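You operate a simulated robot arm through the tools that you are given. There is no shell and no other tool.

You are at the controls of a simulated robot arm. One attempt, no reset.

## Task
Brake the tool trolley, pin both eyes of the beam and ratchet the right nut tight.
Fine: brake first; till the paint lines meet; the ratchet goes back. Set down upright: green ratchet.

Only the result counts: the job must be done as asked and must still hold three seconds after the hand-in. Knocking over, shifting, dropping, spilling or breaking anything else fails it.

## Robot
A 6-joint arm with a two-finger parallel gripper, fixed in place. Base frame: the origin is at the foot of the arm, x ahead of it, y to its left, z up. Lengths are in cm, angles in rad, forces in N, time in s.
With the tool pointing down near the work surface it reaches from about 58 to 94 cm from the base axis. Its first joint turns from -2.601 to 2.601 rad. Payload 3.43 kg.
The TCP is the grasp point between the finger pads, 3.4 cm short of the fingertips. In the tool frame z runs along the fingers and y along their closing line. The gripper opens to 12.8 cm. The fingers are 2.4 cm wide and 1.2 cm thick; the gripper's body (4.8 by 13 cm) begins 9.6 cm behind the TCP.
Orientation is told as [roll, pitch, yaw] about the base's x, y, z axes, in that order, counted from this pose: with the fingers straight down and closing along the base's y, the tool's x points along the base's -x, its y along +y and its z along -z.

## Interface
- The arm moves only by the tool send_rows. Its arguments are lists of equal length, an entry for each row: "claw": the opening, from 0 (shut) to 1 (fully open); "slide": the shift along the tool's x, y, z in units of 20 mm (1.0 is 20 mm), a list of three; "rotation": the turn, a rotation vector about the tool's x, y, z in units of 6 degrees (1.0 is 6 degrees), a list of three. In form: {"claw": [claw, ...], "slide": [[tx, ty, tz], ...], "rotation": [[rx, ry, rz], ...]}. A call has 1 to 20 rows; each row shifts and turns the commanded pose from where the row before left it, along the tool's axes as they then stand. A call with a number of a shift or a turn outside -1 to 1 is refused whole. Rows are played at 5 a second. More than 5 cm and 0.15 rad between two rows, or a gripper value outside its range, and nothing of the call is played. Where a pose cannot be reached the arm comes as near as it can. A force on the tool above 50 N (or 10 N above the force at the start of the call, whichever is more), or a blocked arm, ends the call early, and 0.2 s more pass. The fingers move at their own pace (about 10.8 cm/s each) and stop on an object; they squeeze with about 32 N. The grip force told is the motor's: it shows also when the fingers shut on nothing. Time passes only in rows, and 0.2 s behind the last, so rows that do not move let the fingers close. It gives the time, the measured TCP pose, the force on the tool (base axes), the opening and the grip force at its end, in the units of the frame above (readings bear some noise), with the torque about the TCP (base axes, N m) and any sound that the robot's microphone picked up, and new pictures: "pictures" is both (left out), scene, wrist or none.
- Cameras (640 x 400 px; columns grow to the right, rows downward): "scene" is fixed at [22.54, -50.64, 141.96]; the picture's right is [0.73, -0.69, 0.00], its down [-0.36, -0.38, -0.85] and it looks along [0.59, 0.62, -0.52] (base axes); focal length 281 px, centre (320, 200). "wrist" rides on the gripper at [7.6, -1.1, -16] in the tool frame; the picture's right is [0.15, 0.99, 0.00], its down [-0.88, 0.13, -0.46] and it looks along [-0.45, 0.07, 0.89] (tool axes); focal length 234 px, centre (320, 200). There is no depth. A picture from a camera that has moved, and an enlarged one, comes with that camera's place and axes in the base frame and with its lens. The place of the scene camera against the robot may be out by one fixed shift of up to 1.8 cm in any direction.
- lift_body(by): slides the trunk up (or, below 0, down) by that many cm; the arm rides with it, the base frame stays. It gives what a move gives, with no picture.
- zoom(camera, box): a new picture of the part [left, top, right, bottom] of that camera's present view, enlarged. The clock stands still meanwhile.
- finish_job(): hands the job in; it is judged then, once.

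Nothing tells you positions but the pictures and the camera data. Unless the task says otherwise, let go and move clear before handing in.

The tools are called after "Emit:" as name(argument=value, ...) on one line, values as JSON. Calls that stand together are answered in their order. send_rows: Moves the arm, as the interface text tells. Its arguments: {"type":"object","properties":{"claw":{"type":"array","items":{"type":"number"}},"slide":{"type":"array","items":{"type":"array","items":{"type":"number"}}},"rotation":{"type":"array","items":{"type":"array","items":{"type":"number"}}},"pictures":{"type":"string","enum":["both","scene","wrist","none"]}},"required":["claw","slide","rotation"]} The other tools are called the same way: lift_body (by) slides the trunk up or down; zoom (camera, box) takes an enlarged picture of a part of a camera's view; finish_job () hands the job in.

At the start:

```text
time: 0.0
position: [68.31, 45.79, 114.13]
tcp_rot: [0.002, -0.002, -0.001]
force: [15.1, 10.7, -35.8]
moment: [-1.09, -0.33, -0.54]
finger_gap: 12.79
finger_force: 0.0
trunk travel left (down, up): [-62.5, 8.5]
```

scene: 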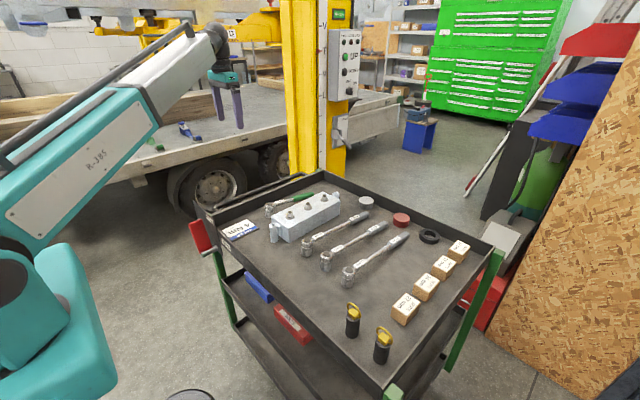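
wrist: 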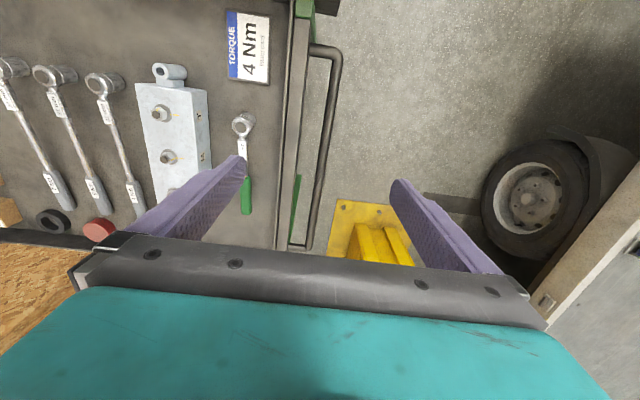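

I see a tool trolley with a block (beam) with nuts, three torque wrenches, a green ratchet, pins and a red brake lever on the trolley. I will first look closer before moving.

Emit:
zoom(camera="scene", box=[180, 160, 380, 285])

Emit:
zoom(camera="scene", box=[320, 200, 520, 325])

Emit:
zoom(camera="scene", box=[300, 275, 500, 400])

Emit:
zoom(camera="scene", box=[160, 200, 360, 325])

Emit:
zoom(camera="wrist", box=[0, 0, 320, 200])

Emit:
zoom(camera="wrist", box=[120, 50, 280, 150])

```text
3.20 times, centred on (280, 222) of scene
camera zoom: at [22.54, -50.64, 141.96], right [0.73, -0.69, 0.0], down [-0.36, -0.38, -0.85], along [0.59, 0.62, -0.52], focal length 899 px, centre (448, 128)
```

zoom: 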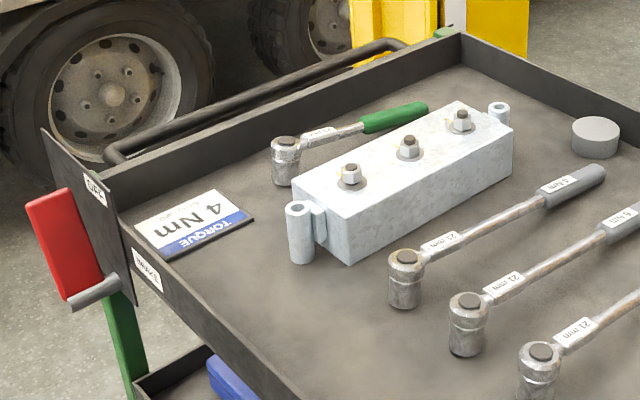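

```text
3.20 times, centred on (420, 262) of scene
camera zoom: at [22.54, -50.64, 141.96], right [0.73, -0.69, 0.0], down [-0.36, -0.38, -0.85], along [0.59, 0.62, -0.52], focal length 899 px, centre (0, 0)
```

zoom: 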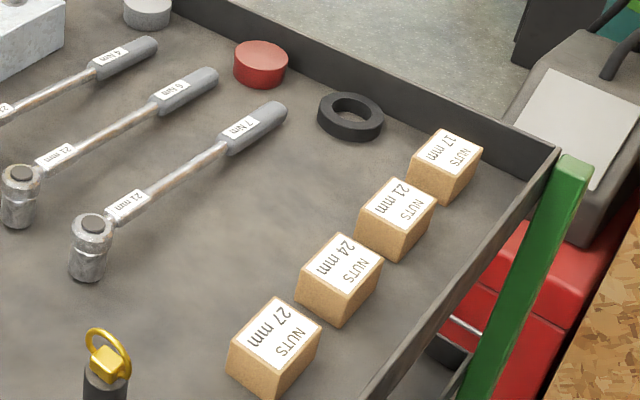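

```text
3.20 times, centred on (400, 338) of scene
camera zoom: at [22.54, -50.64, 141.96], right [0.73, -0.69, 0.0], down [-0.36, -0.38, -0.85], along [0.59, 0.62, -0.52], focal length 899 px, centre (64, -240)
```

zoom: 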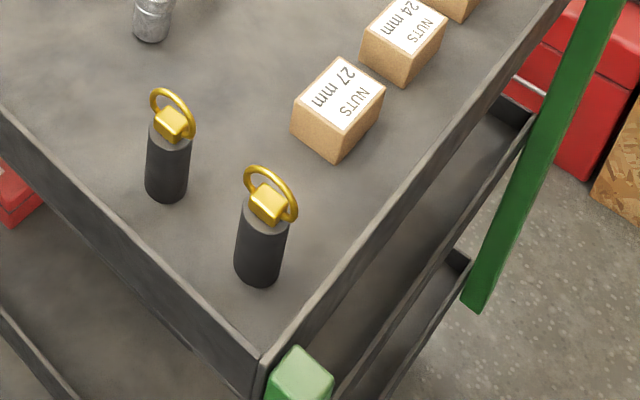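

```text
3.20 times, centred on (260, 262) of scene
camera zoom: at [22.54, -50.64, 141.96], right [0.73, -0.69, 0.0], down [-0.36, -0.38, -0.85], along [0.59, 0.62, -0.52], focal length 899 px, centre (512, 0)
```

zoom: 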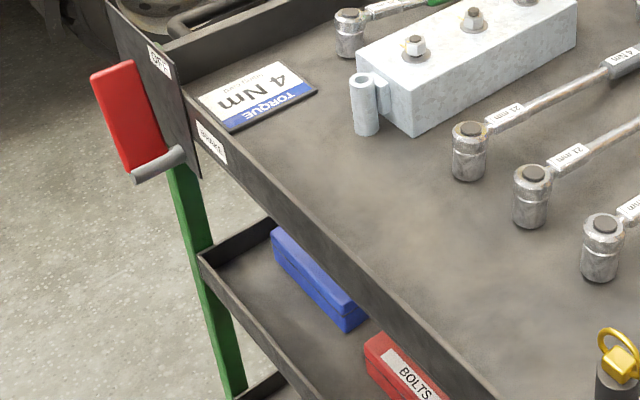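

```text
2.00 times, centred on (160, 100) of wrist
camera zoom: at [60.78, 44.71, 129.93], right [-0.15, 0.99, 0.0], down [0.88, 0.13, 0.46], along [0.45, 0.07, -0.89], focal length 468 px, centre (640, 400)
```

zoom: 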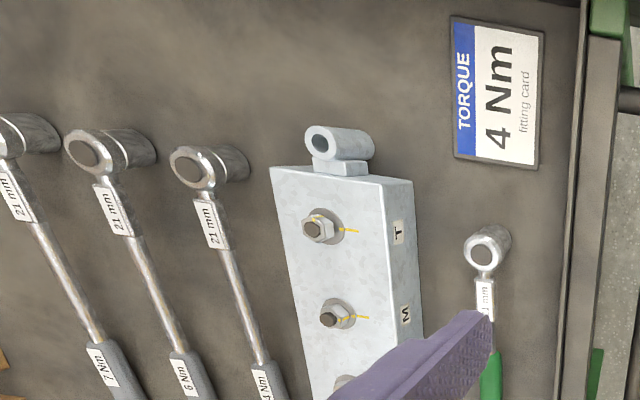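

```text
4.00 times, centred on (200, 100) of wrist
camera zoom: at [60.78, 44.71, 129.93], right [-0.15, 0.99, 0.0], down [0.88, 0.13, 0.46], along [0.45, 0.07, -0.89], focal length 937 px, centre (800, 600)
```

zoom: 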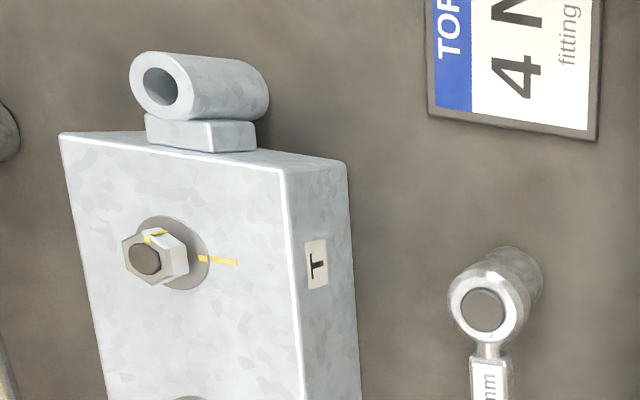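

The tray sits about z≈78, spanning x≈50–110, y≈-40–50; the brake paddle is at its near-left edge (about x 47, y 37). I zoom in further on the labels.

Emit:
zoom(camera="scene", box=[180, 205, 244, 245])

Emit:
zoom(camera="scene", box=[260, 180, 340, 230])

Emit:
zoom(camera="wrist", box=[130, 100, 210, 150])

Emit:
zoom(camera="scene", box=[340, 295, 404, 335])

```text
10.00 times, centred on (212, 225) of scene
camera zoom: at [22.54, -50.64, 141.96], right [0.73, -0.69, 0.0], down [-0.36, -0.38, -0.85], along [0.59, 0.62, -0.52], focal length 2808 px, centre (1400, -50)
```

zoom: 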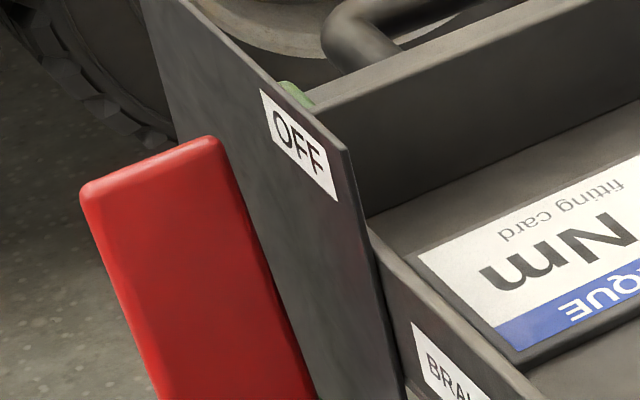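

```text
8.00 times, centred on (300, 205) of scene
camera zoom: at [22.54, -50.64, 141.96], right [0.73, -0.69, 0.0], down [-0.36, -0.38, -0.85], along [0.59, 0.62, -0.52], focal length 2246 px, centre (480, 160)
```

zoom: 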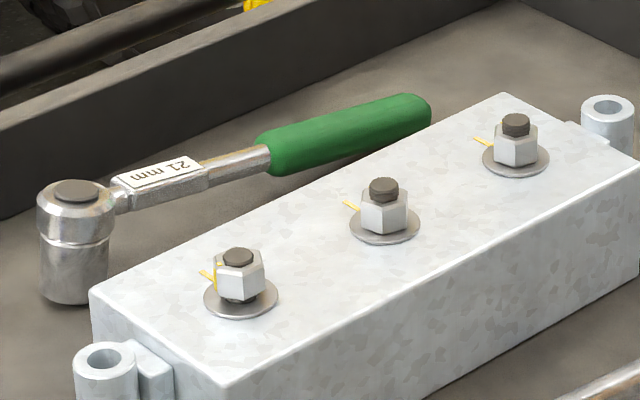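

```text
8.00 times, centred on (170, 125) of wrist
camera zoom: at [60.78, 44.71, 129.93], right [-0.15, 0.99, 0.0], down [0.88, 0.13, 0.46], along [0.45, 0.07, -0.89], focal length 1873 px, centre (1520, 800)
```

zoom: 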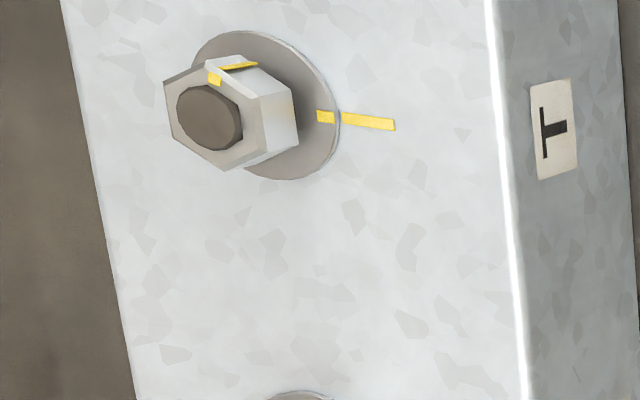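

```text
10.00 times, centred on (372, 315) of scene
camera zoom: at [22.54, -50.64, 141.96], right [0.73, -0.69, 0.0], down [-0.36, -0.38, -0.85], along [0.59, 0.62, -0.52], focal length 2808 px, centre (-200, -950)
```

zoom: 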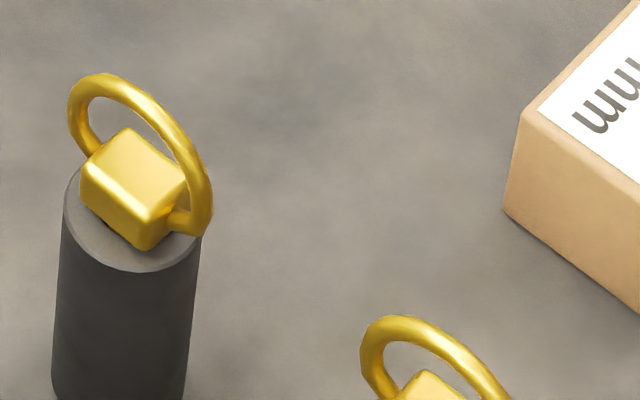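

Brake reads OFF; only the T nut looks raised and its paint is off-line. I move above the beam to see the other nuts and the eyes.

Emit:
send_rows(claw=[1, 1, 1, 1, 1, 1, 1, 1, 1, 1, 1, 1, 1, 1, 1], slide=[[0.2, -1, 0], [0.2, -1, 0], [0.2, -1, 0], [0.2, -1, 0], [0.2, -1, 0], [0.2, -1, 0], [0.2, -1, 0], [0.2, -1, 0], [0.2, -1, 0], [0.2, -1, 0], [0.2, -1, 0], [0.2, -1, 0], [0.2, -1, 0], [0.2, -1, 0], [0.2, -1, 0]], rotation=[[0, 0, 0], [0, 0, 0], [0, 0, 0], [0, 0, 0], [0, 0, 0], [0, 0, 0], [0, 0, 0], [0, 0, 0], [0, 0, 0], [0, 0, 0], [0, 0, 0], [0, 0, 0], [0, 0, 0], [0, 0, 0], [0, 0, 0]])

```text
time: 0.5
position: [67.98, 43.97, 114.09]
tcp_rot: [0.005, -0.011, -0.011]
force: [6.7, 3.2, -12.4]
moment: [-0.1, 0.15, -0.04]
finger_gap: 12.81
finger_force: 0.3
trunk travel left (down, up): [-62.5, 8.5]
stopped in row 2: the force on the tool passed its limit at 58 N (the readings are from after the stop); the commanded pose is now the measured one
camera wrist: at [60.39, 42.74, 129.83], right [-0.14, 0.99, 0.0], down [0.88, 0.12, 0.47], along [0.46, 0.07, -0.89], focal length 234 px, centre (320, 200)
```

scene: 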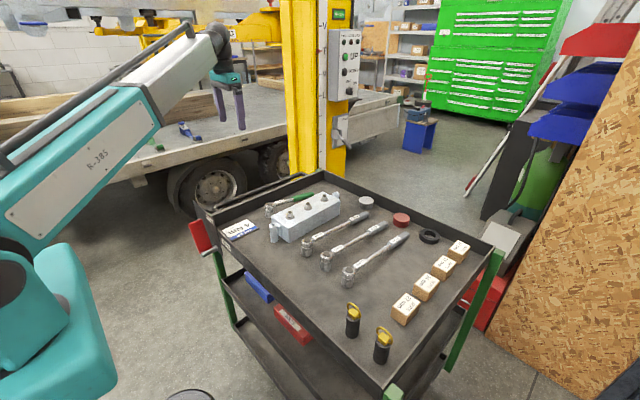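
wrist: 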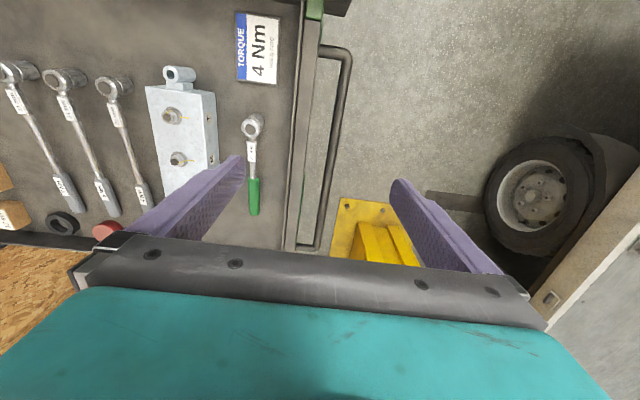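

The move stopped on a force spike, probably from the startup acceleration. I retry with a gentle ramp.

Emit:
send_rows(claw=[1, 1, 1, 1, 1, 1], slide=[[0, 0, 0], [0, -0.1, 0], [0, -0.2, 0], [0, -0.3, 0], [0, -0.4, 0], [0, -0.5, 0]], rotation=[[0, 0, 0], [0, 0, 0], [0, 0, 0], [0, 0, 0], [0, 0, 0], [0, 0, 0]], pictures="none")

```text
time: 1.5
position: [68.02, 42.62, 114.15]
tcp_rot: [0.006, -0.015, -0.017]
force: [7.7, 2.3, -13.5]
moment: [-0.04, 0.19, -0.01]
finger_gap: 12.82
finger_force: 0.1
trunk travel left (down, up): [-62.5, 8.5]
stopped in row 5: the force on the tool passed its limit at 53 N (the readings are from after the stop); the commanded pose is now the measured one
```

Still a force spike with little motion; something may be touching the gripper. I look closely at it.

Emit:
zoom(camera="scene", box=[160, 10, 320, 140])

Emit:
zoom(camera="scene", box=[0, 0, 320, 200])

Emit:
zoom(camera="wrist", box=[0, 0, 640, 400])

```text
3.08 times, centred on (240, 75) of scene
camera zoom: at [22.54, -50.64, 141.96], right [0.73, -0.69, 0.0], down [-0.36, -0.38, -0.85], along [0.59, 0.62, -0.52], focal length 864 px, centre (566, 585)
```

zoom: 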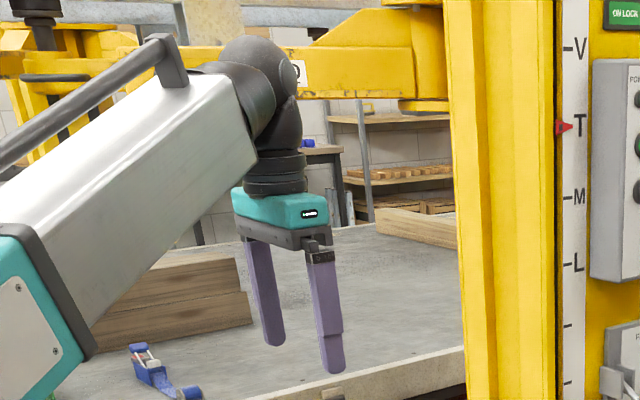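

```text
2.00 times, centred on (160, 100) of scene
camera zoom: at [22.54, -50.64, 141.96], right [0.73, -0.69, 0.0], down [-0.36, -0.38, -0.85], along [0.59, 0.62, -0.52], focal length 562 px, centre (640, 400)
```

zoom: 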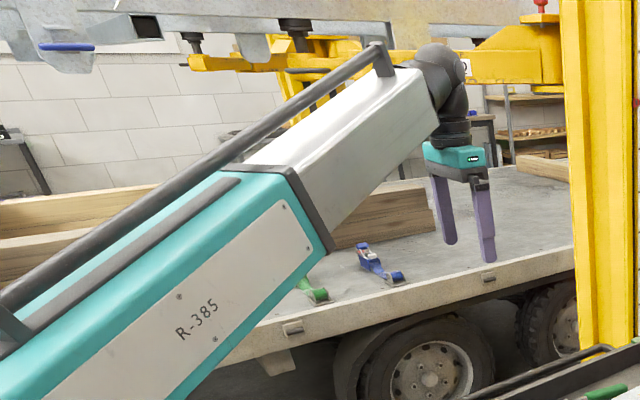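

```text
1.00 times, centred on (320, 200) of wrist (not enlarged: the box is as wide or as high as the picture)
camera zoom: at [60.42, 41.38, 129.83], right [-0.13, 0.99, 0.01], down [0.88, 0.11, 0.47], along [0.46, 0.07, -0.88], focal length 234 px, centre (320, 200)
```

zoom: 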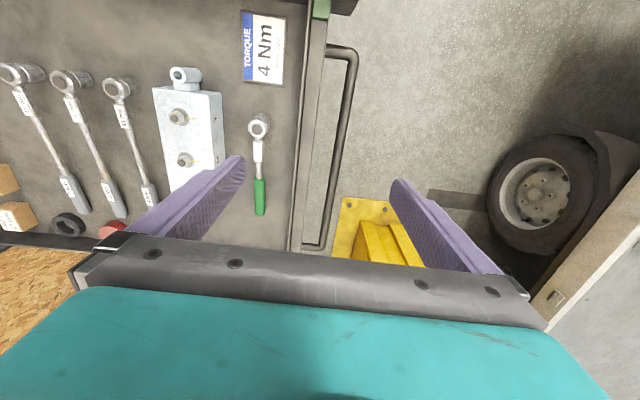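

The lift column's pointer stands at T, matching the T-labelled loose nut. I check the resting force with a still row.

Emit:
send_rows(claw=[1, 1, 1, 1], slide=[[0, 0, 0], [0, 0, 0], [0, 0, 0], [0, 0, 0]], rotation=[[0, 0, 0], [0, 0, 0], [0, 0, 0], [0, 0, 0]], pictures="none")

Emit:
send_rows(claw=[1, 1, 1], slide=[[0, 0, 0.2], [0, 0, 0.4], [0, 0, 0.4]], rotation=[[0, 0, 0], [0, 0, 0], [0, 0, 0]], pictures="none")

```text
time: 2.5
position: [67.98, 42.58, 114.02]
tcp_rot: [0.007, -0.012, -0.016]
force: [10.6, 7.3, -24.6]
moment: [-0.68, -0.06, -0.34]
finger_gap: 12.8
finger_force: 0.1
trunk travel left (down, up): [-62.5, 8.5]
```

```text
time: 3.3
position: [67.95, 42.54, 112.21]
tcp_rot: [0.008, -0.01, -0.015]
force: [-0.2, -0.3, 0.6]
moment: [0.03, 0.01, 0.01]
finger_gap: 12.81
finger_force: 0.0
trunk travel left (down, up): [-62.5, 8.5]
```

Lowering 2 cm freed the tool, so something overhead was pressing on the wrist. I go lower and then move over the beam.

Emit:
send_rows(claw=[1, 1, 1, 1, 1], slide=[[0, 0, 0.5], [0, 0, 1], [0, 0, 1], [0, 0, 1], [0, 0, 0.5]], rotation=[[0, 0, 0], [0, 0, 0], [0, 0, 0], [0, 0, 0], [0, 0, 0]], pictures="none")

Emit:
send_rows(claw=[1, 1, 1, 1, 1, 1, 1, 1, 1, 1, 1, 1, 1, 1, 1], slide=[[0.1, -0.5, 0], [0.3, -0.8, 0], [0.3, -1, 0], [0.3, -1, 0], [0.3, -1, 0], [0.3, -1, 0], [0.3, -1, 0], [0.3, -1, 0], [0.3, -1, 0], [0.3, -1, 0], [0.3, -1, 0], [0.2, -1, 0], [0.2, -1, 0], [0.2, -0.8, 0], [0.1, -0.4, 0]], rotation=[[0, 0, 0], [0, 0, 0], [0, 0, 0], [0, 0, 0], [0, 0, 0], [0, 0, 0], [0, 0, 0], [0, 0, 0], [0, 0, 0], [0, 0, 0], [0, 0, 0], [0, 0, 0], [0, 0, 0], [0, 0, 0], [0, 0, 0]])

```text
time: 4.5
position: [68.19, 42.54, 104.01]
tcp_rot: [0.007, -0.011, -0.012]
force: [-0.3, -0.6, 0.6]
moment: [-0.01, 0.01, -0.01]
finger_gap: 12.82
finger_force: 0.1
trunk travel left (down, up): [-62.5, 8.5]
```

```text
time: 7.7
position: [60.01, 15.62, 103.76]
tcp_rot: [0.007, -0.009, -0.013]
force: [-1.0, -0.1, -0.1]
moment: [0.03, 0.04, 0.02]
finger_gap: 12.78
finger_force: 0.1
trunk travel left (down, up): [-62.5, 8.5]
camera wrist: at [52.52, 14.58, 119.54], right [-0.13, 0.99, 0.01], down [0.88, 0.11, 0.47], along [0.46, 0.07, -0.88], focal length 234 px, centre (320, 200)
```

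scene: 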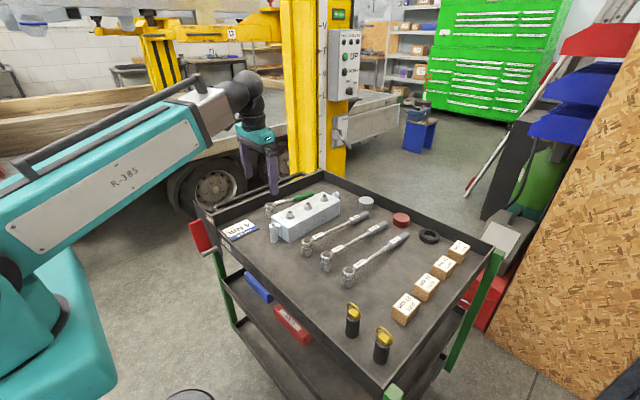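
wrist: 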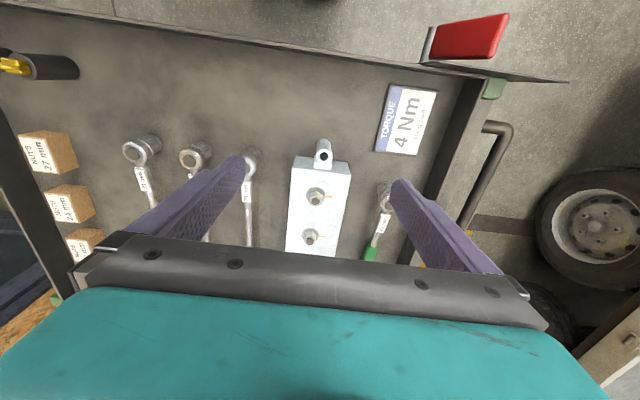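

Clear view now: eye near top about (63.5, 16.9, 83.3), nut T about (70, 16.9, 86). Next I study the brake lever in both cameras.

Emit:
zoom(camera="wrist", box=[400, 0, 580, 112])

Emit:
zoom(camera="scene", box=[170, 200, 266, 260])

Emit:
zoom(camera="wrist", box=[270, 120, 390, 270])

Emit:
zoom(camera="scene", box=[300, 0, 380, 200])

```text
3.56 times, centred on (490, 56) of wrist
camera zoom: at [52.52, 14.58, 119.54], right [-0.13, 0.99, 0.01], down [0.88, 0.11, 0.47], along [0.46, 0.07, -0.88], focal length 833 px, centre (-284, 712)
```

zoom: 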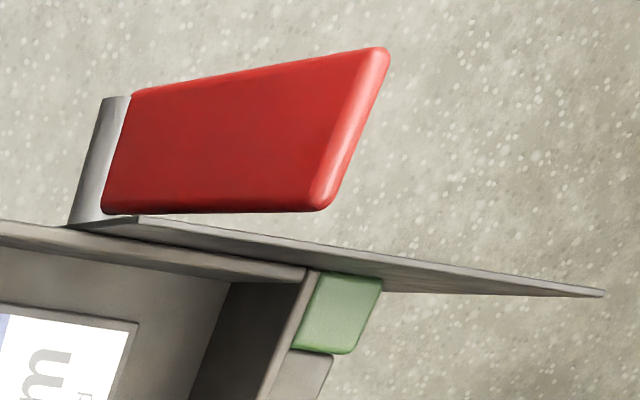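

```text
6.67 times, centred on (218, 230) of scene
camera zoom: at [22.54, -50.64, 141.96], right [0.73, -0.69, 0.0], down [-0.36, -0.38, -0.85], along [0.59, 0.62, -0.52], focal length 1872 px, centre (1000, 0)
```

zoom: 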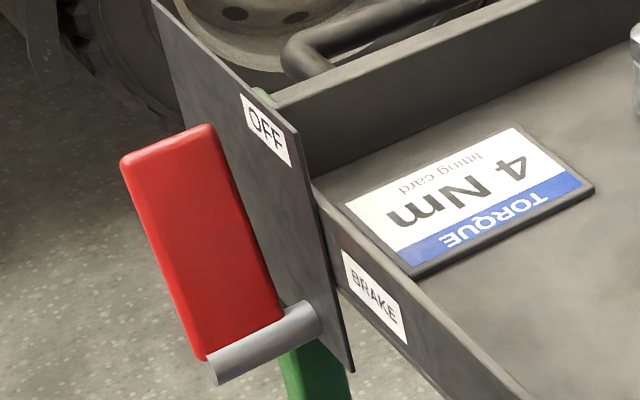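

```text
2.67 times, centred on (330, 195) of wrist
camera zoom: at [52.52, 14.58, 119.54], right [-0.13, 0.99, 0.01], down [0.88, 0.11, 0.47], along [0.46, 0.07, -0.88], focal length 624 px, centre (293, 213)
```

zoom: 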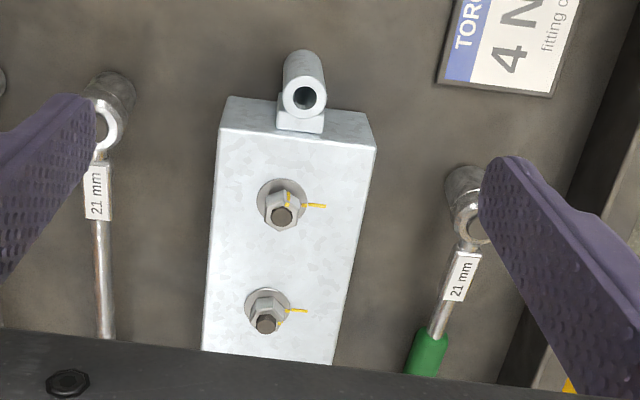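

```text
2.00 times, centred on (340, 100) of scene
camera zoom: at [22.54, -50.64, 141.96], right [0.73, -0.69, 0.0], down [-0.36, -0.38, -0.85], along [0.59, 0.62, -0.52], focal length 562 px, centre (280, 400)
```

zoom: 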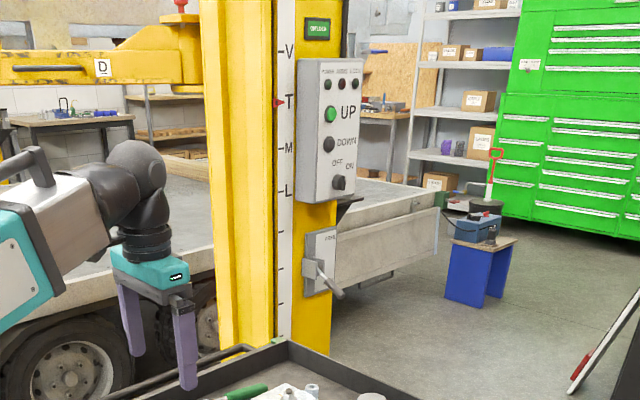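

The lever is a paddle on an axle at about (43–49, 32, 73.8), tip near (45, 36, 85.5), standing at OFF; the plate extends toward +y, so it should swing that way. I close the gripper and go above its −y side.

Emit:
send_rows(claw=[0.5, 0, 0, 0, 0, 0, 0, 0, 0, 0], slide=[[0.3, 0.3, 0], [0.7, 0.75, 0], [0.9, 0.9, 0.2], [0.9, 0.9, 0.2], [0.9, 0.9, 0.2], [0.9, 0.9, 0.2], [0.9, 0.9, 0.2], [0.9, 0.9, 0.2], [0.6, 0.75, 0], [0.35, 0.5, 0]], rotation=[[0.067, 0.086, -0.124], [0, 0, 0], [0, 0, 0], [0, 0, 0], [0, 0, 0], [0, 0, 0], [0, 0, 0], [0, 0, 0], [0, 0, 0], [0, 0, 0]])

```text
time: 9.9
position: [45.59, 31.2, 101.35]
tcp_rot: [-0.003, 0.002, -0.001]
force: [1.0, -1.2, -0.9]
moment: [0.01, -0.03, 0.03]
finger_gap: 0.0
finger_force: 32.0
trunk travel left (down, up): [-62.5, 8.5]
camera wrist: at [38.11, 30.16, 117.23], right [-0.14, 0.99, 0.0], down [0.88, 0.13, 0.46], along [0.45, 0.06, -0.89], focal length 234 px, centre (320, 200)
```

scene: 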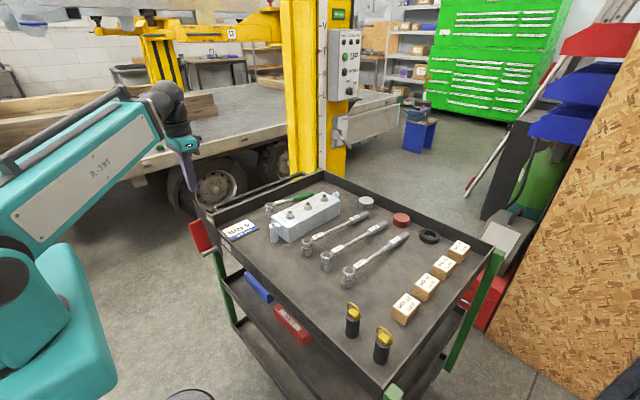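
wrist: 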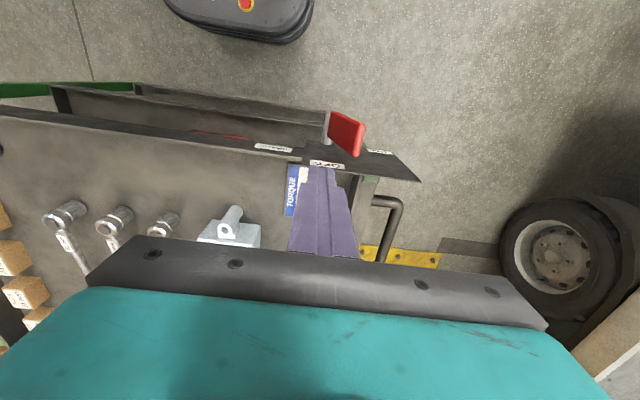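

Emit:
zoom(camera="wrist", box=[270, 90, 430, 190])

Emit:
zoom(camera="scene", box=[150, 130, 262, 200])

```text
4.00 times, centred on (350, 140) of wrist
camera zoom: at [38.11, 30.16, 117.23], right [-0.14, 0.99, 0.0], down [0.88, 0.13, 0.46], along [0.45, 0.06, -0.89], focal length 937 px, centre (200, 440)
```

zoom: 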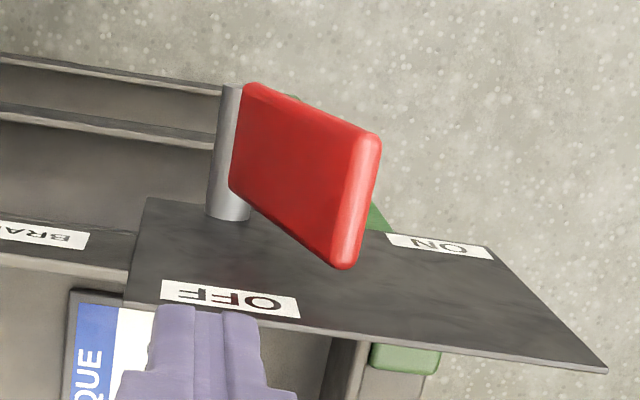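

```text
5.71 times, centred on (206, 165) of scene
camera zoom: at [22.54, -50.64, 141.96], right [0.73, -0.69, 0.0], down [-0.36, -0.38, -0.85], along [0.59, 0.62, -0.52], focal length 1605 px, centre (971, 400)
```

zoom: 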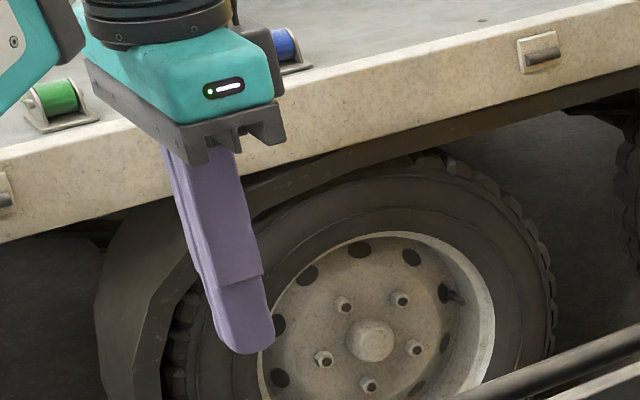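

ON is at the plate's +y end (about 100° from vertical), so the paddle must swing from ~20° toward +y and down. I descend just beside its −y face.

Emit:
send_rows(claw=[0, 0, 0, 0, 0, 0, 0, 0, 0, 0, 0], slide=[[0.1, 0.2, 0.3], [0.1, 0.3, 0.7], [0, 0, 1], [0, 0, 1], [0, 0, 1], [0, 0, 1], [0, 0, 1], [0, 0, 1], [0, 0, 0.7], [0, 0, 0.5], [0, 0, 0.2]], rotation=[[0, 0, 0], [0, 0, 0], [0, 0, 0], [0, 0, 0], [0, 0, 0], [0, 0, 0], [0, 0, 0], [0, 0, 0], [0, 0, 0], [0, 0, 0], [0, 0, 0]])

```text
time: 12.3
position: [45.75, 32.8, 84.66]
tcp_rot: [0.001, 0.0, -0.001]
force: [-0.1, 0.1, -0.7]
moment: [-0.01, 0.04, 0.01]
finger_gap: 0.0
finger_force: 32.1
out of reach, approached as far as the arm can: row 3, 5
trunk travel left (down, up): [-62.5, 8.5]
camera wrist: at [38.31, 31.59, 100.47], right [-0.14, 0.99, 0.0], down [0.88, 0.13, 0.46], along [0.45, 0.07, -0.89], focal length 234 px, centre (320, 200)
```

scene: 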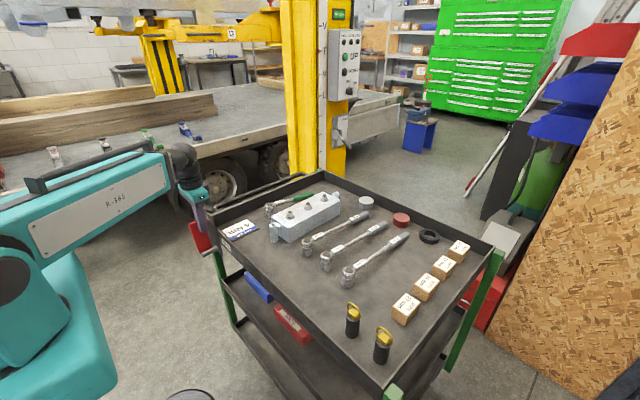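
wrist: 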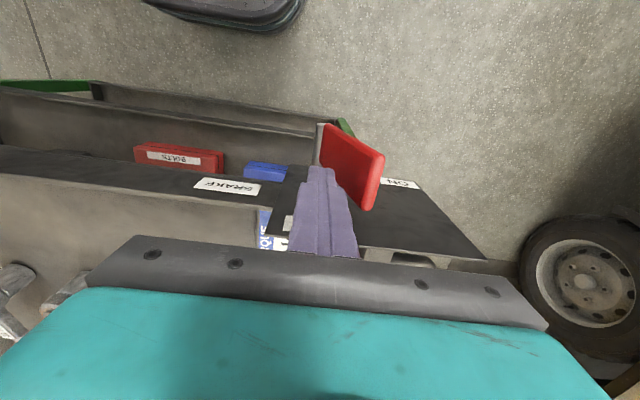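

Finger is beside the paddle. I push it along its arc toward +y and down, in steps.

Emit:
send_rows(claw=[0, 0, 0, 0, 0, 0, 0, 0, 0], slide=[[0, 0.4, 0.08], [0, 0.3, 0.1], [0, 0.3, 0.1], [0, 0.35, 0.2], [0, 0.35, 0.22], [0, 0.3, 0.22], [0, 0.3, 0.25], [0, 0.25, 0.3], [0, 0.25, 0.3]], rotation=[[0, 0, 0], [0, 0, 0], [0, 0, 0], [0, 0, 0], [0, 0, 0], [0, 0, 0], [0, 0, 0], [0, 0, 0], [0, 0, 0]])

```text
time: 14.3
position: [45.96, 38.25, 81.15]
tcp_rot: [-0.001, -0.004, -0.001]
force: [-0.2, -0.1, -0.5]
moment: [0.03, -0.03, 0.0]
finger_gap: 0.0
finger_force: 32.0
trunk travel left (down, up): [-62.5, 8.5]
camera wrist: at [38.37, 37.18, 96.96], right [-0.14, 0.99, 0.0], down [0.88, 0.13, 0.46], along [0.45, 0.07, -0.89], focal length 234 px, centre (320, 200)
```

scene: 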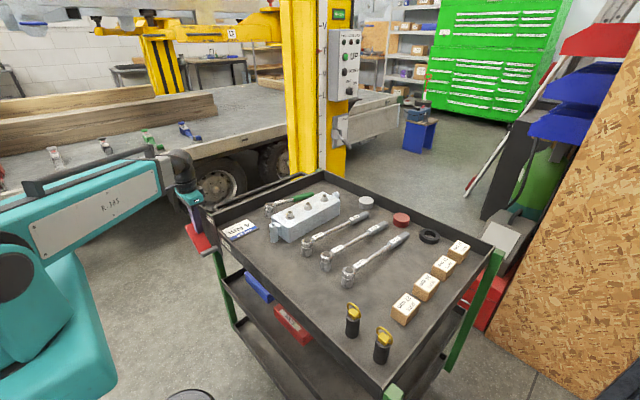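
wrist: 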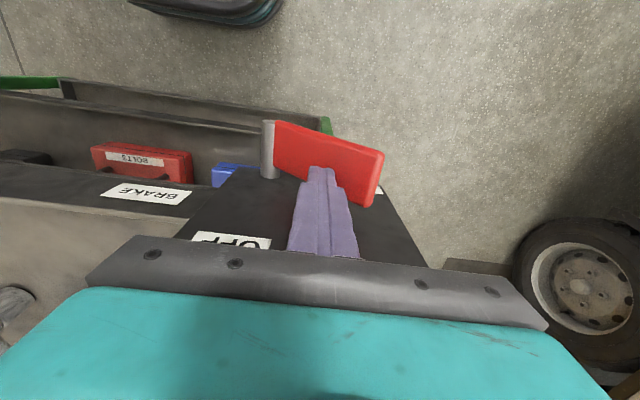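

The paddle follows. I continue down toward the ON mark.

Emit:
send_rows(claw=[0, 0, 0, 0, 0, 0, 0], slide=[[0.1, 0.25, 0.3], [0.1, 0.2, 0.4], [0.1, 0.2, 0.4], [0, 0.1, 0.4], [0, 0.1, 0.4], [0, 0.05, 0.4], [0, 0, 0.3]], rotation=[[0, 0, 0], [0, 0, 0], [0, 0, 0], [0, 0, 0], [0, 0, 0], [0, 0, 0], [0, 0, 0]])

```text
time: 15.5
position: [45.26, 39.71, 78.28]
tcp_rot: [0.002, -0.008, -0.001]
force: [-5.8, -8.7, 36.8]
moment: [0.06, 0.31, 0.08]
finger_gap: 0.0
finger_force: 32.0
trunk travel left (down, up): [-62.5, 8.5]
stopped in row 5: the force on the tool passed its limit at 60 N (the readings are from after the stop); the commanded pose is now the measured one
camera wrist: at [37.67, 38.61, 94.09], right [-0.14, 0.99, 0.0], down [0.88, 0.13, 0.46], along [0.46, 0.07, -0.89], focal length 234 px, centre (320, 200)
```

scene: 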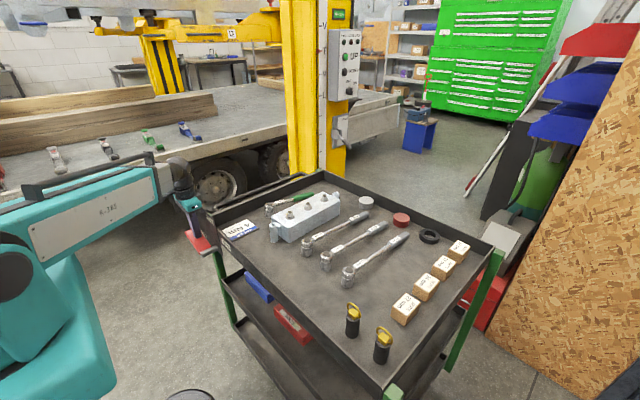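
wrist: 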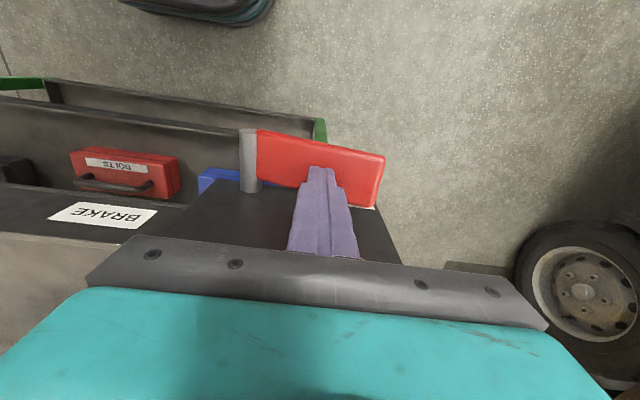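

A firm stop was met at around 80°. I check whether the paddle is at ON.

Emit:
zoom(camera="wrist", box=[230, 110, 420, 230])

Emit:
zoom(camera="scene", box=[165, 195, 245, 265])

```text
3.33 times, centred on (325, 170) of wrist
camera zoom: at [37.67, 38.61, 94.09], right [-0.14, 0.99, 0.0], down [0.88, 0.13, 0.46], along [0.46, 0.07, -0.89], focal length 781 px, centre (303, 300)
```

zoom: 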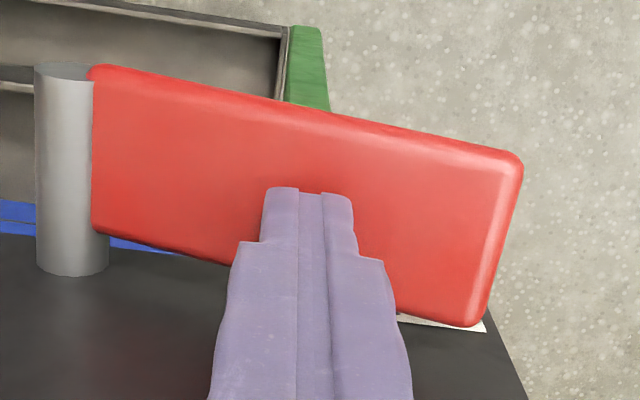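

```text
5.71 times, centred on (205, 230) of scene
camera zoom: at [22.54, -50.64, 141.96], right [0.73, -0.69, 0.0], down [-0.36, -0.38, -0.85], along [0.59, 0.62, -0.52], focal length 1605 px, centre (977, 29)
```

zoom: 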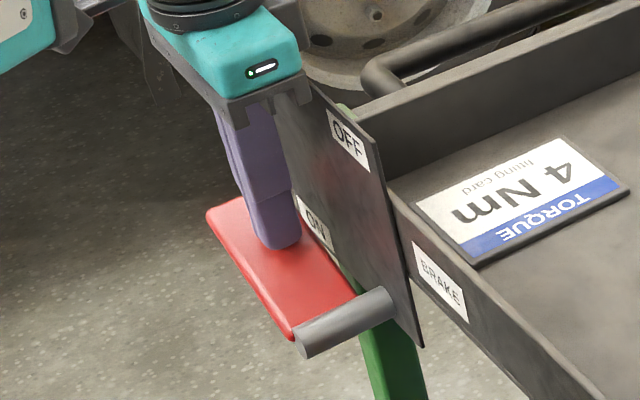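

The paddle is at its stop beside the ON label. I back off upward and verify it stays.

Emit:
send_rows(claw=[0, 0, 0, 0, 0, 0, 0, 0, 0, 0, 0, 0, 0], slide=[[0, -0.1, -0.2], [0, -0.1, -0.5], [0, 0, -1], [0, 0, -1], [0, 0, -1], [0, 0, -1], [0, 0, -1], [0, 0, -1], [0, 0, -1], [0, 0, -1], [0, 0, -1], [0, 0, -0.8], [0, 0, -0.4]], rotation=[[0, 0, 0], [0, 0, 0], [0, 0, 0], [0, 0, 0], [0, 0, 0], [0, 0, 0], [0, 0, 0], [0, 0, 0], [0, 0, 0], [0, 0, 0], [0, 0, 0], [0, 0, 0], [0, 0, 0]])

Emit:
zoom(camera="scene", box=[165, 195, 245, 265])

Emit:
zoom(camera="wrist", box=[230, 60, 420, 180])

```text
time: 18.3
position: [45.27, 39.64, 99.68]
tcp_rot: [0.002, -0.008, -0.002]
force: [-0.1, 0.0, 0.4]
moment: [0.01, 0.03, 0.0]
finger_gap: 0.02
finger_force: 32.1
trunk travel left (down, up): [-62.5, 8.5]
camera wrist: at [37.66, 38.42, 115.45], right [-0.14, 0.99, 0.0], down [0.88, 0.13, 0.46], along [0.46, 0.07, -0.89], focal length 234 px, centre (320, 200)
```

scene: 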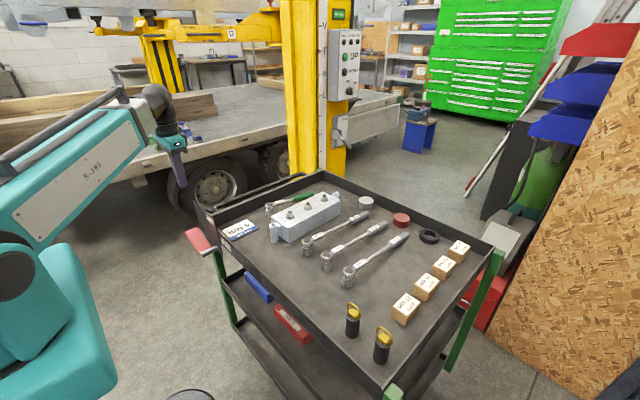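
wrist: 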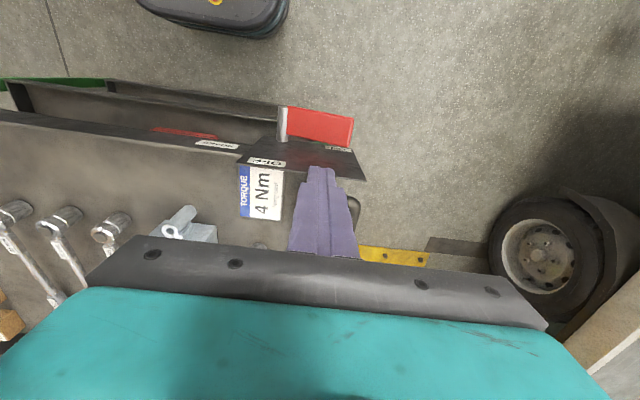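

```text
5.71 times, centred on (205, 230) of scene
camera zoom: at [22.54, -50.64, 141.96], right [0.73, -0.69, 0.0], down [-0.36, -0.38, -0.85], along [0.59, 0.62, -0.52], focal length 1605 px, centre (977, 29)
```

zoom: 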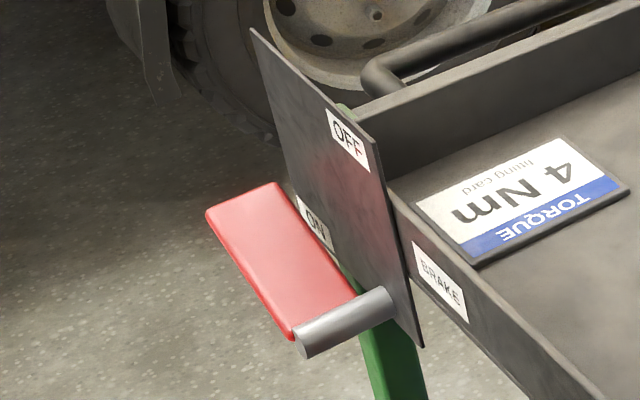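

```text
3.33 times, centred on (325, 120) of wrist
camera zoom: at [37.66, 38.42, 115.45], right [-0.14, 0.99, 0.0], down [0.88, 0.13, 0.46], along [0.46, 0.07, -0.89], focal length 781 px, centre (303, 467)
```

zoom: 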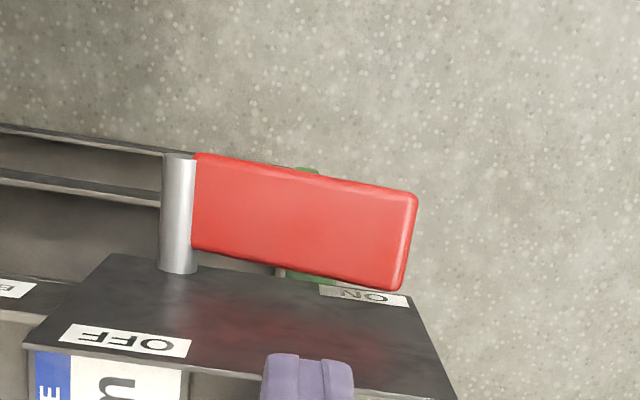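

Brake is ON and stays. Next I carry the gripper over to the two yellow-headed pins in their black sockets for a close look.

Emit:
send_rows(claw=[0, 0, 0, 0, 0, 0, 0, 0, 0, 0, 0, 0, 0, 0, 0, 0, 0, 0, 0, 0], slide=[[-0.3, -0.3, -0.2], [-0.7, -0.7, -0.5], [-1, -1, -0.5], [-1, -1, -0.4], [-1, -1, -0.4], [-1, -1, -0.4], [-1, -1, 0], [-1, -1, 0], [-1, -1, 0], [-1, -1, 0], [-0.5, -1, 0], [0, -1, 0], [0, -1, 0], [0, -1, 0], [0, -1, 0], [0, -1, 0], [0, -1, 0], [0, -1, 0], [0, -1, 0], [0, -1, 0]], rotation=[[0, 0, 0], [0, 0, 0], [0, 0, 0], [0, 0, 0], [0, 0, 0], [0, 0, 0], [0, 0, 0], [0, 0, 0], [0, 0, 0], [0, 0, 0], [0, 0, 0], [0, 0, 0], [0, 0, 0], [0, 0, 0], [0, 0, 0], [0, 0, 0], [0, 0, 0], [0, 0, 0], [0, 0, 0], [0, 0, 0]], pictures="none")

Emit:
send_rows(claw=[0, 0, 0, 0, 0, 0, 0, 0, 0, 0, 0, 0, 0, 0, 0, 0], slide=[[0, -1, 0], [0, -1, 0], [0, -1, 0], [0, -1, 0], [0, -1, 0], [0, -1, 0], [0, -1, 0], [0.1, -1, 0], [0.1, -1, 0], [0.1, -1, 0], [0.1, -1, 0], [0, -1, 0], [0, -1, 0], [0, -1, 0], [0, -0.7, 0], [0, -0.3, 0]], rotation=[[0, 0, 0], [0, 0, 0], [0, 0, 0], [0, 0, 0], [0, 0, 0], [0, 0, 0], [0, 0, 0], [0, 0, 0], [0, 0, 0], [0, 0, 0], [0, 0, 0], [0, 0, 0], [0, 0, 0], [0, 0, 0], [0, 0, 0], [0, 0, 0]])

```text
time: 22.5
position: [64.14, 1.38, 104.6]
tcp_rot: [0.002, -0.007, 0.0]
force: [0.5, 0.9, 0.0]
moment: [0.0, 0.0, -0.01]
finger_gap: 0.0
finger_force: 32.1
trunk travel left (down, up): [-62.5, 8.5]
```

```text
time: 25.9
position: [63.36, -28.59, 104.54]
tcp_rot: [0.001, -0.006, -0.003]
force: [0.7, 0.6, 0.2]
moment: [-0.01, 0.01, 0.01]
finger_gap: 0.0
finger_force: 32.1
trunk travel left (down, up): [-62.5, 8.5]
camera wrist: at [55.73, -29.7, 120.25], right [-0.14, 0.99, 0.0], down [0.88, 0.13, 0.46], along [0.46, 0.07, -0.89], focal length 234 px, centre (320, 200)
```

scene: 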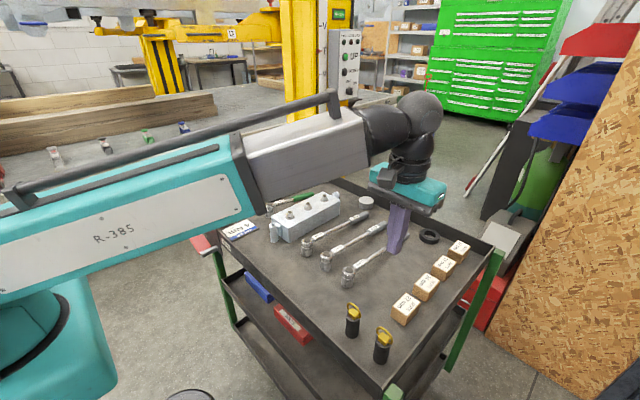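
wrist: 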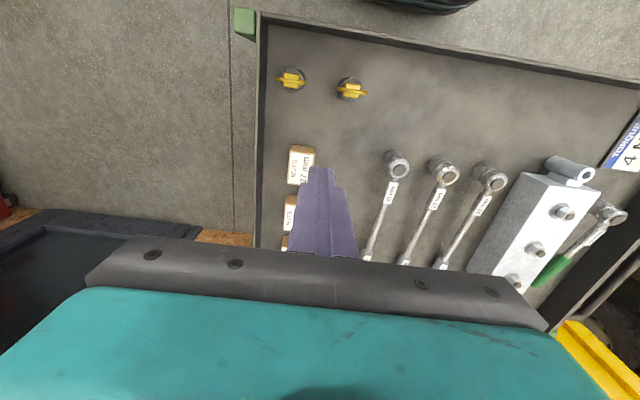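

Emit:
zoom(camera="wrist", box=[260, 50, 388, 130])

Emit:
zoom(camera="wrist", box=[480, 140, 640, 290])

Emit:
zoom(camera="scene", box=[330, 295, 410, 370])

```text
5.00 times, centred on (324, 90) of wrist
camera zoom: at [55.73, -29.7, 120.25], right [-0.14, 0.99, 0.0], down [0.88, 0.13, 0.46], along [0.46, 0.07, -0.89], focal length 1171 px, centre (300, 750)
```

zoom: 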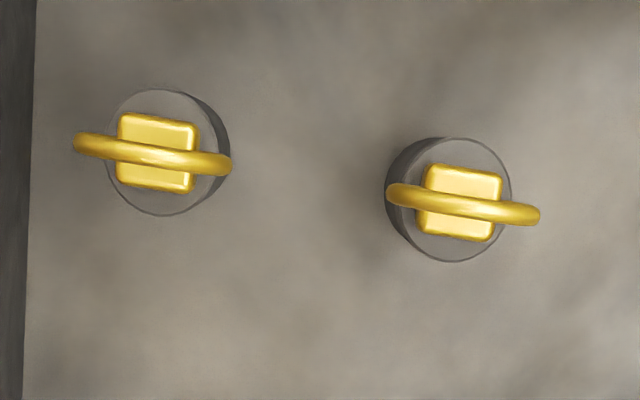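

```text
2.67 times, centred on (560, 215) of wrist
camera zoom: at [55.73, -29.7, 120.25], right [-0.14, 0.99, 0.0], down [0.88, 0.13, 0.46], along [0.46, 0.07, -0.89], focal length 624 px, centre (-320, 160)
```

zoom: 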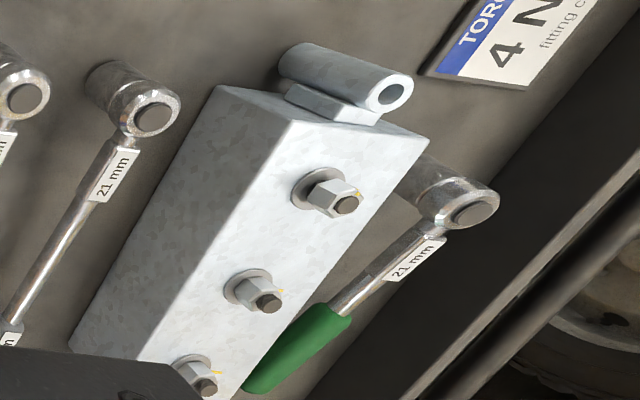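

```text
5.33 times, centred on (370, 332) of scene
camera zoom: at [22.54, -50.64, 141.96], right [0.73, -0.69, 0.0], down [-0.36, -0.38, -0.85], along [0.59, 0.62, -0.52], focal length 1498 px, centre (53, -507)
```

zoom: 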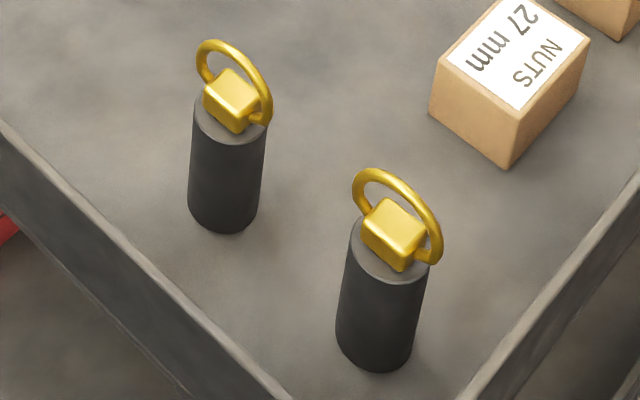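

Pins sit in sockets, with rings in the y–z plane, so I'll grip them closing along x. First I check the far eye's position and whether I can reach it.

Emit:
send_rows(claw=[0, 0, 0, 0, 0, 0, 0, 0, 0, 0, 0, 0, 0, 0, 0, 0, 0, 0, 0, 0], slide=[[-0.1, 0.3, 0], [-0.3, 0.7, 0], [-0.4, 1, 0], [-0.4, 1, 0], [-0.4, 1, 0], [-0.4, 1, 0], [-0.4, 1, 0], [-0.4, 1, 0], [-0.4, 1, 0], [-0.4, 1, 0], [-0.4, 1, 0], [-0.4, 1, 0], [-0.4, 1, 0], [-0.4, 1, 0], [-0.4, 1, 0], [-0.4, 1, 0], [-0.4, 1, 0], [-0.4, 1, 0], [-0.4, 1, 0], [-0.4, 1, 0]], rotation=[[0, 0, 0], [0, 0, 0], [0, 0, 0], [0, 0, 0], [0, 0, 0], [0, 0, 0], [0, 0, 0], [0, 0, 0], [0, 0, 0], [0, 0, 0], [0, 0, 0], [0, 0, 0], [0, 0, 0], [0, 0, 0], [0, 0, 0], [0, 0, 0], [0, 0, 0], [0, 0, 0], [0, 0, 0], [0, 0, 0]], pictures="none")

Emit:
send_rows(claw=[0, 0, 0, 0, 0], slide=[[-0.4, 1, 0], [-0.3, 1, 0], [0, 0.8, 0], [0, 0.5, 0], [0, 0.2, 0]], rotation=[[0, 0, 0], [0, 0, 0], [0, 0, 0], [0, 0, 0], [0, 0, 0]])

Emit:
zoom(camera="wrist", box=[260, 60, 420, 260])

```text
time: 30.1
position: [78.58, 9.47, 104.74]
tcp_rot: [0.002, -0.006, -0.006]
force: [-0.8, -0.3, -0.5]
moment: [-0.01, 0.0, 0.0]
finger_gap: 0.0
finger_force: 32.1
trunk travel left (down, up): [-62.5, 8.5]
```

```text
time: 31.3
position: [80.0, 16.44, 104.69]
tcp_rot: [0.003, -0.006, -0.004]
force: [-0.5, -0.5, -0.5]
moment: [-0.01, 0.01, 0.02]
finger_gap: 0.02
finger_force: 32.0
trunk travel left (down, up): [-62.5, 8.5]
camera wrist: at [72.46, 15.26, 120.48], right [-0.14, 0.99, 0.0], down [0.88, 0.13, 0.46], along [0.46, 0.07, -0.89], focal length 234 px, centre (320, 200)
```

scene: 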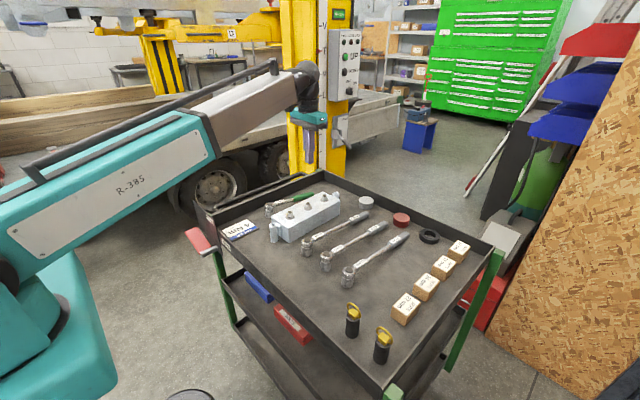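
wrist: 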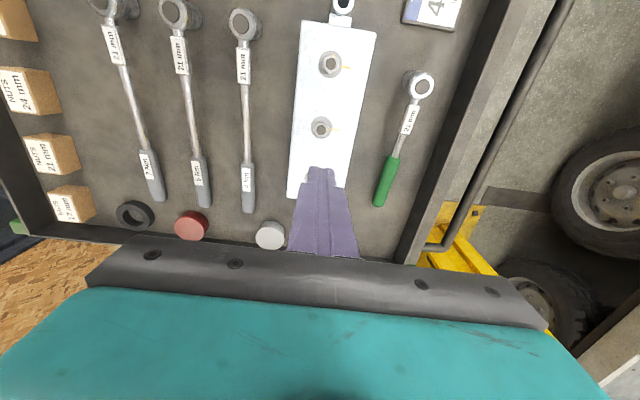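

```text
2.00 times, centred on (340, 160) of wrist
camera zoom: at [72.46, 15.26, 120.48], right [-0.14, 0.99, 0.0], down [0.88, 0.13, 0.46], along [0.46, 0.07, -0.89], focal length 468 px, centre (280, 280)
```

zoom: 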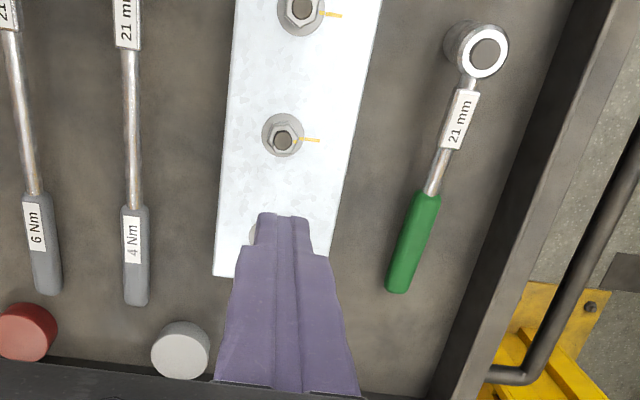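

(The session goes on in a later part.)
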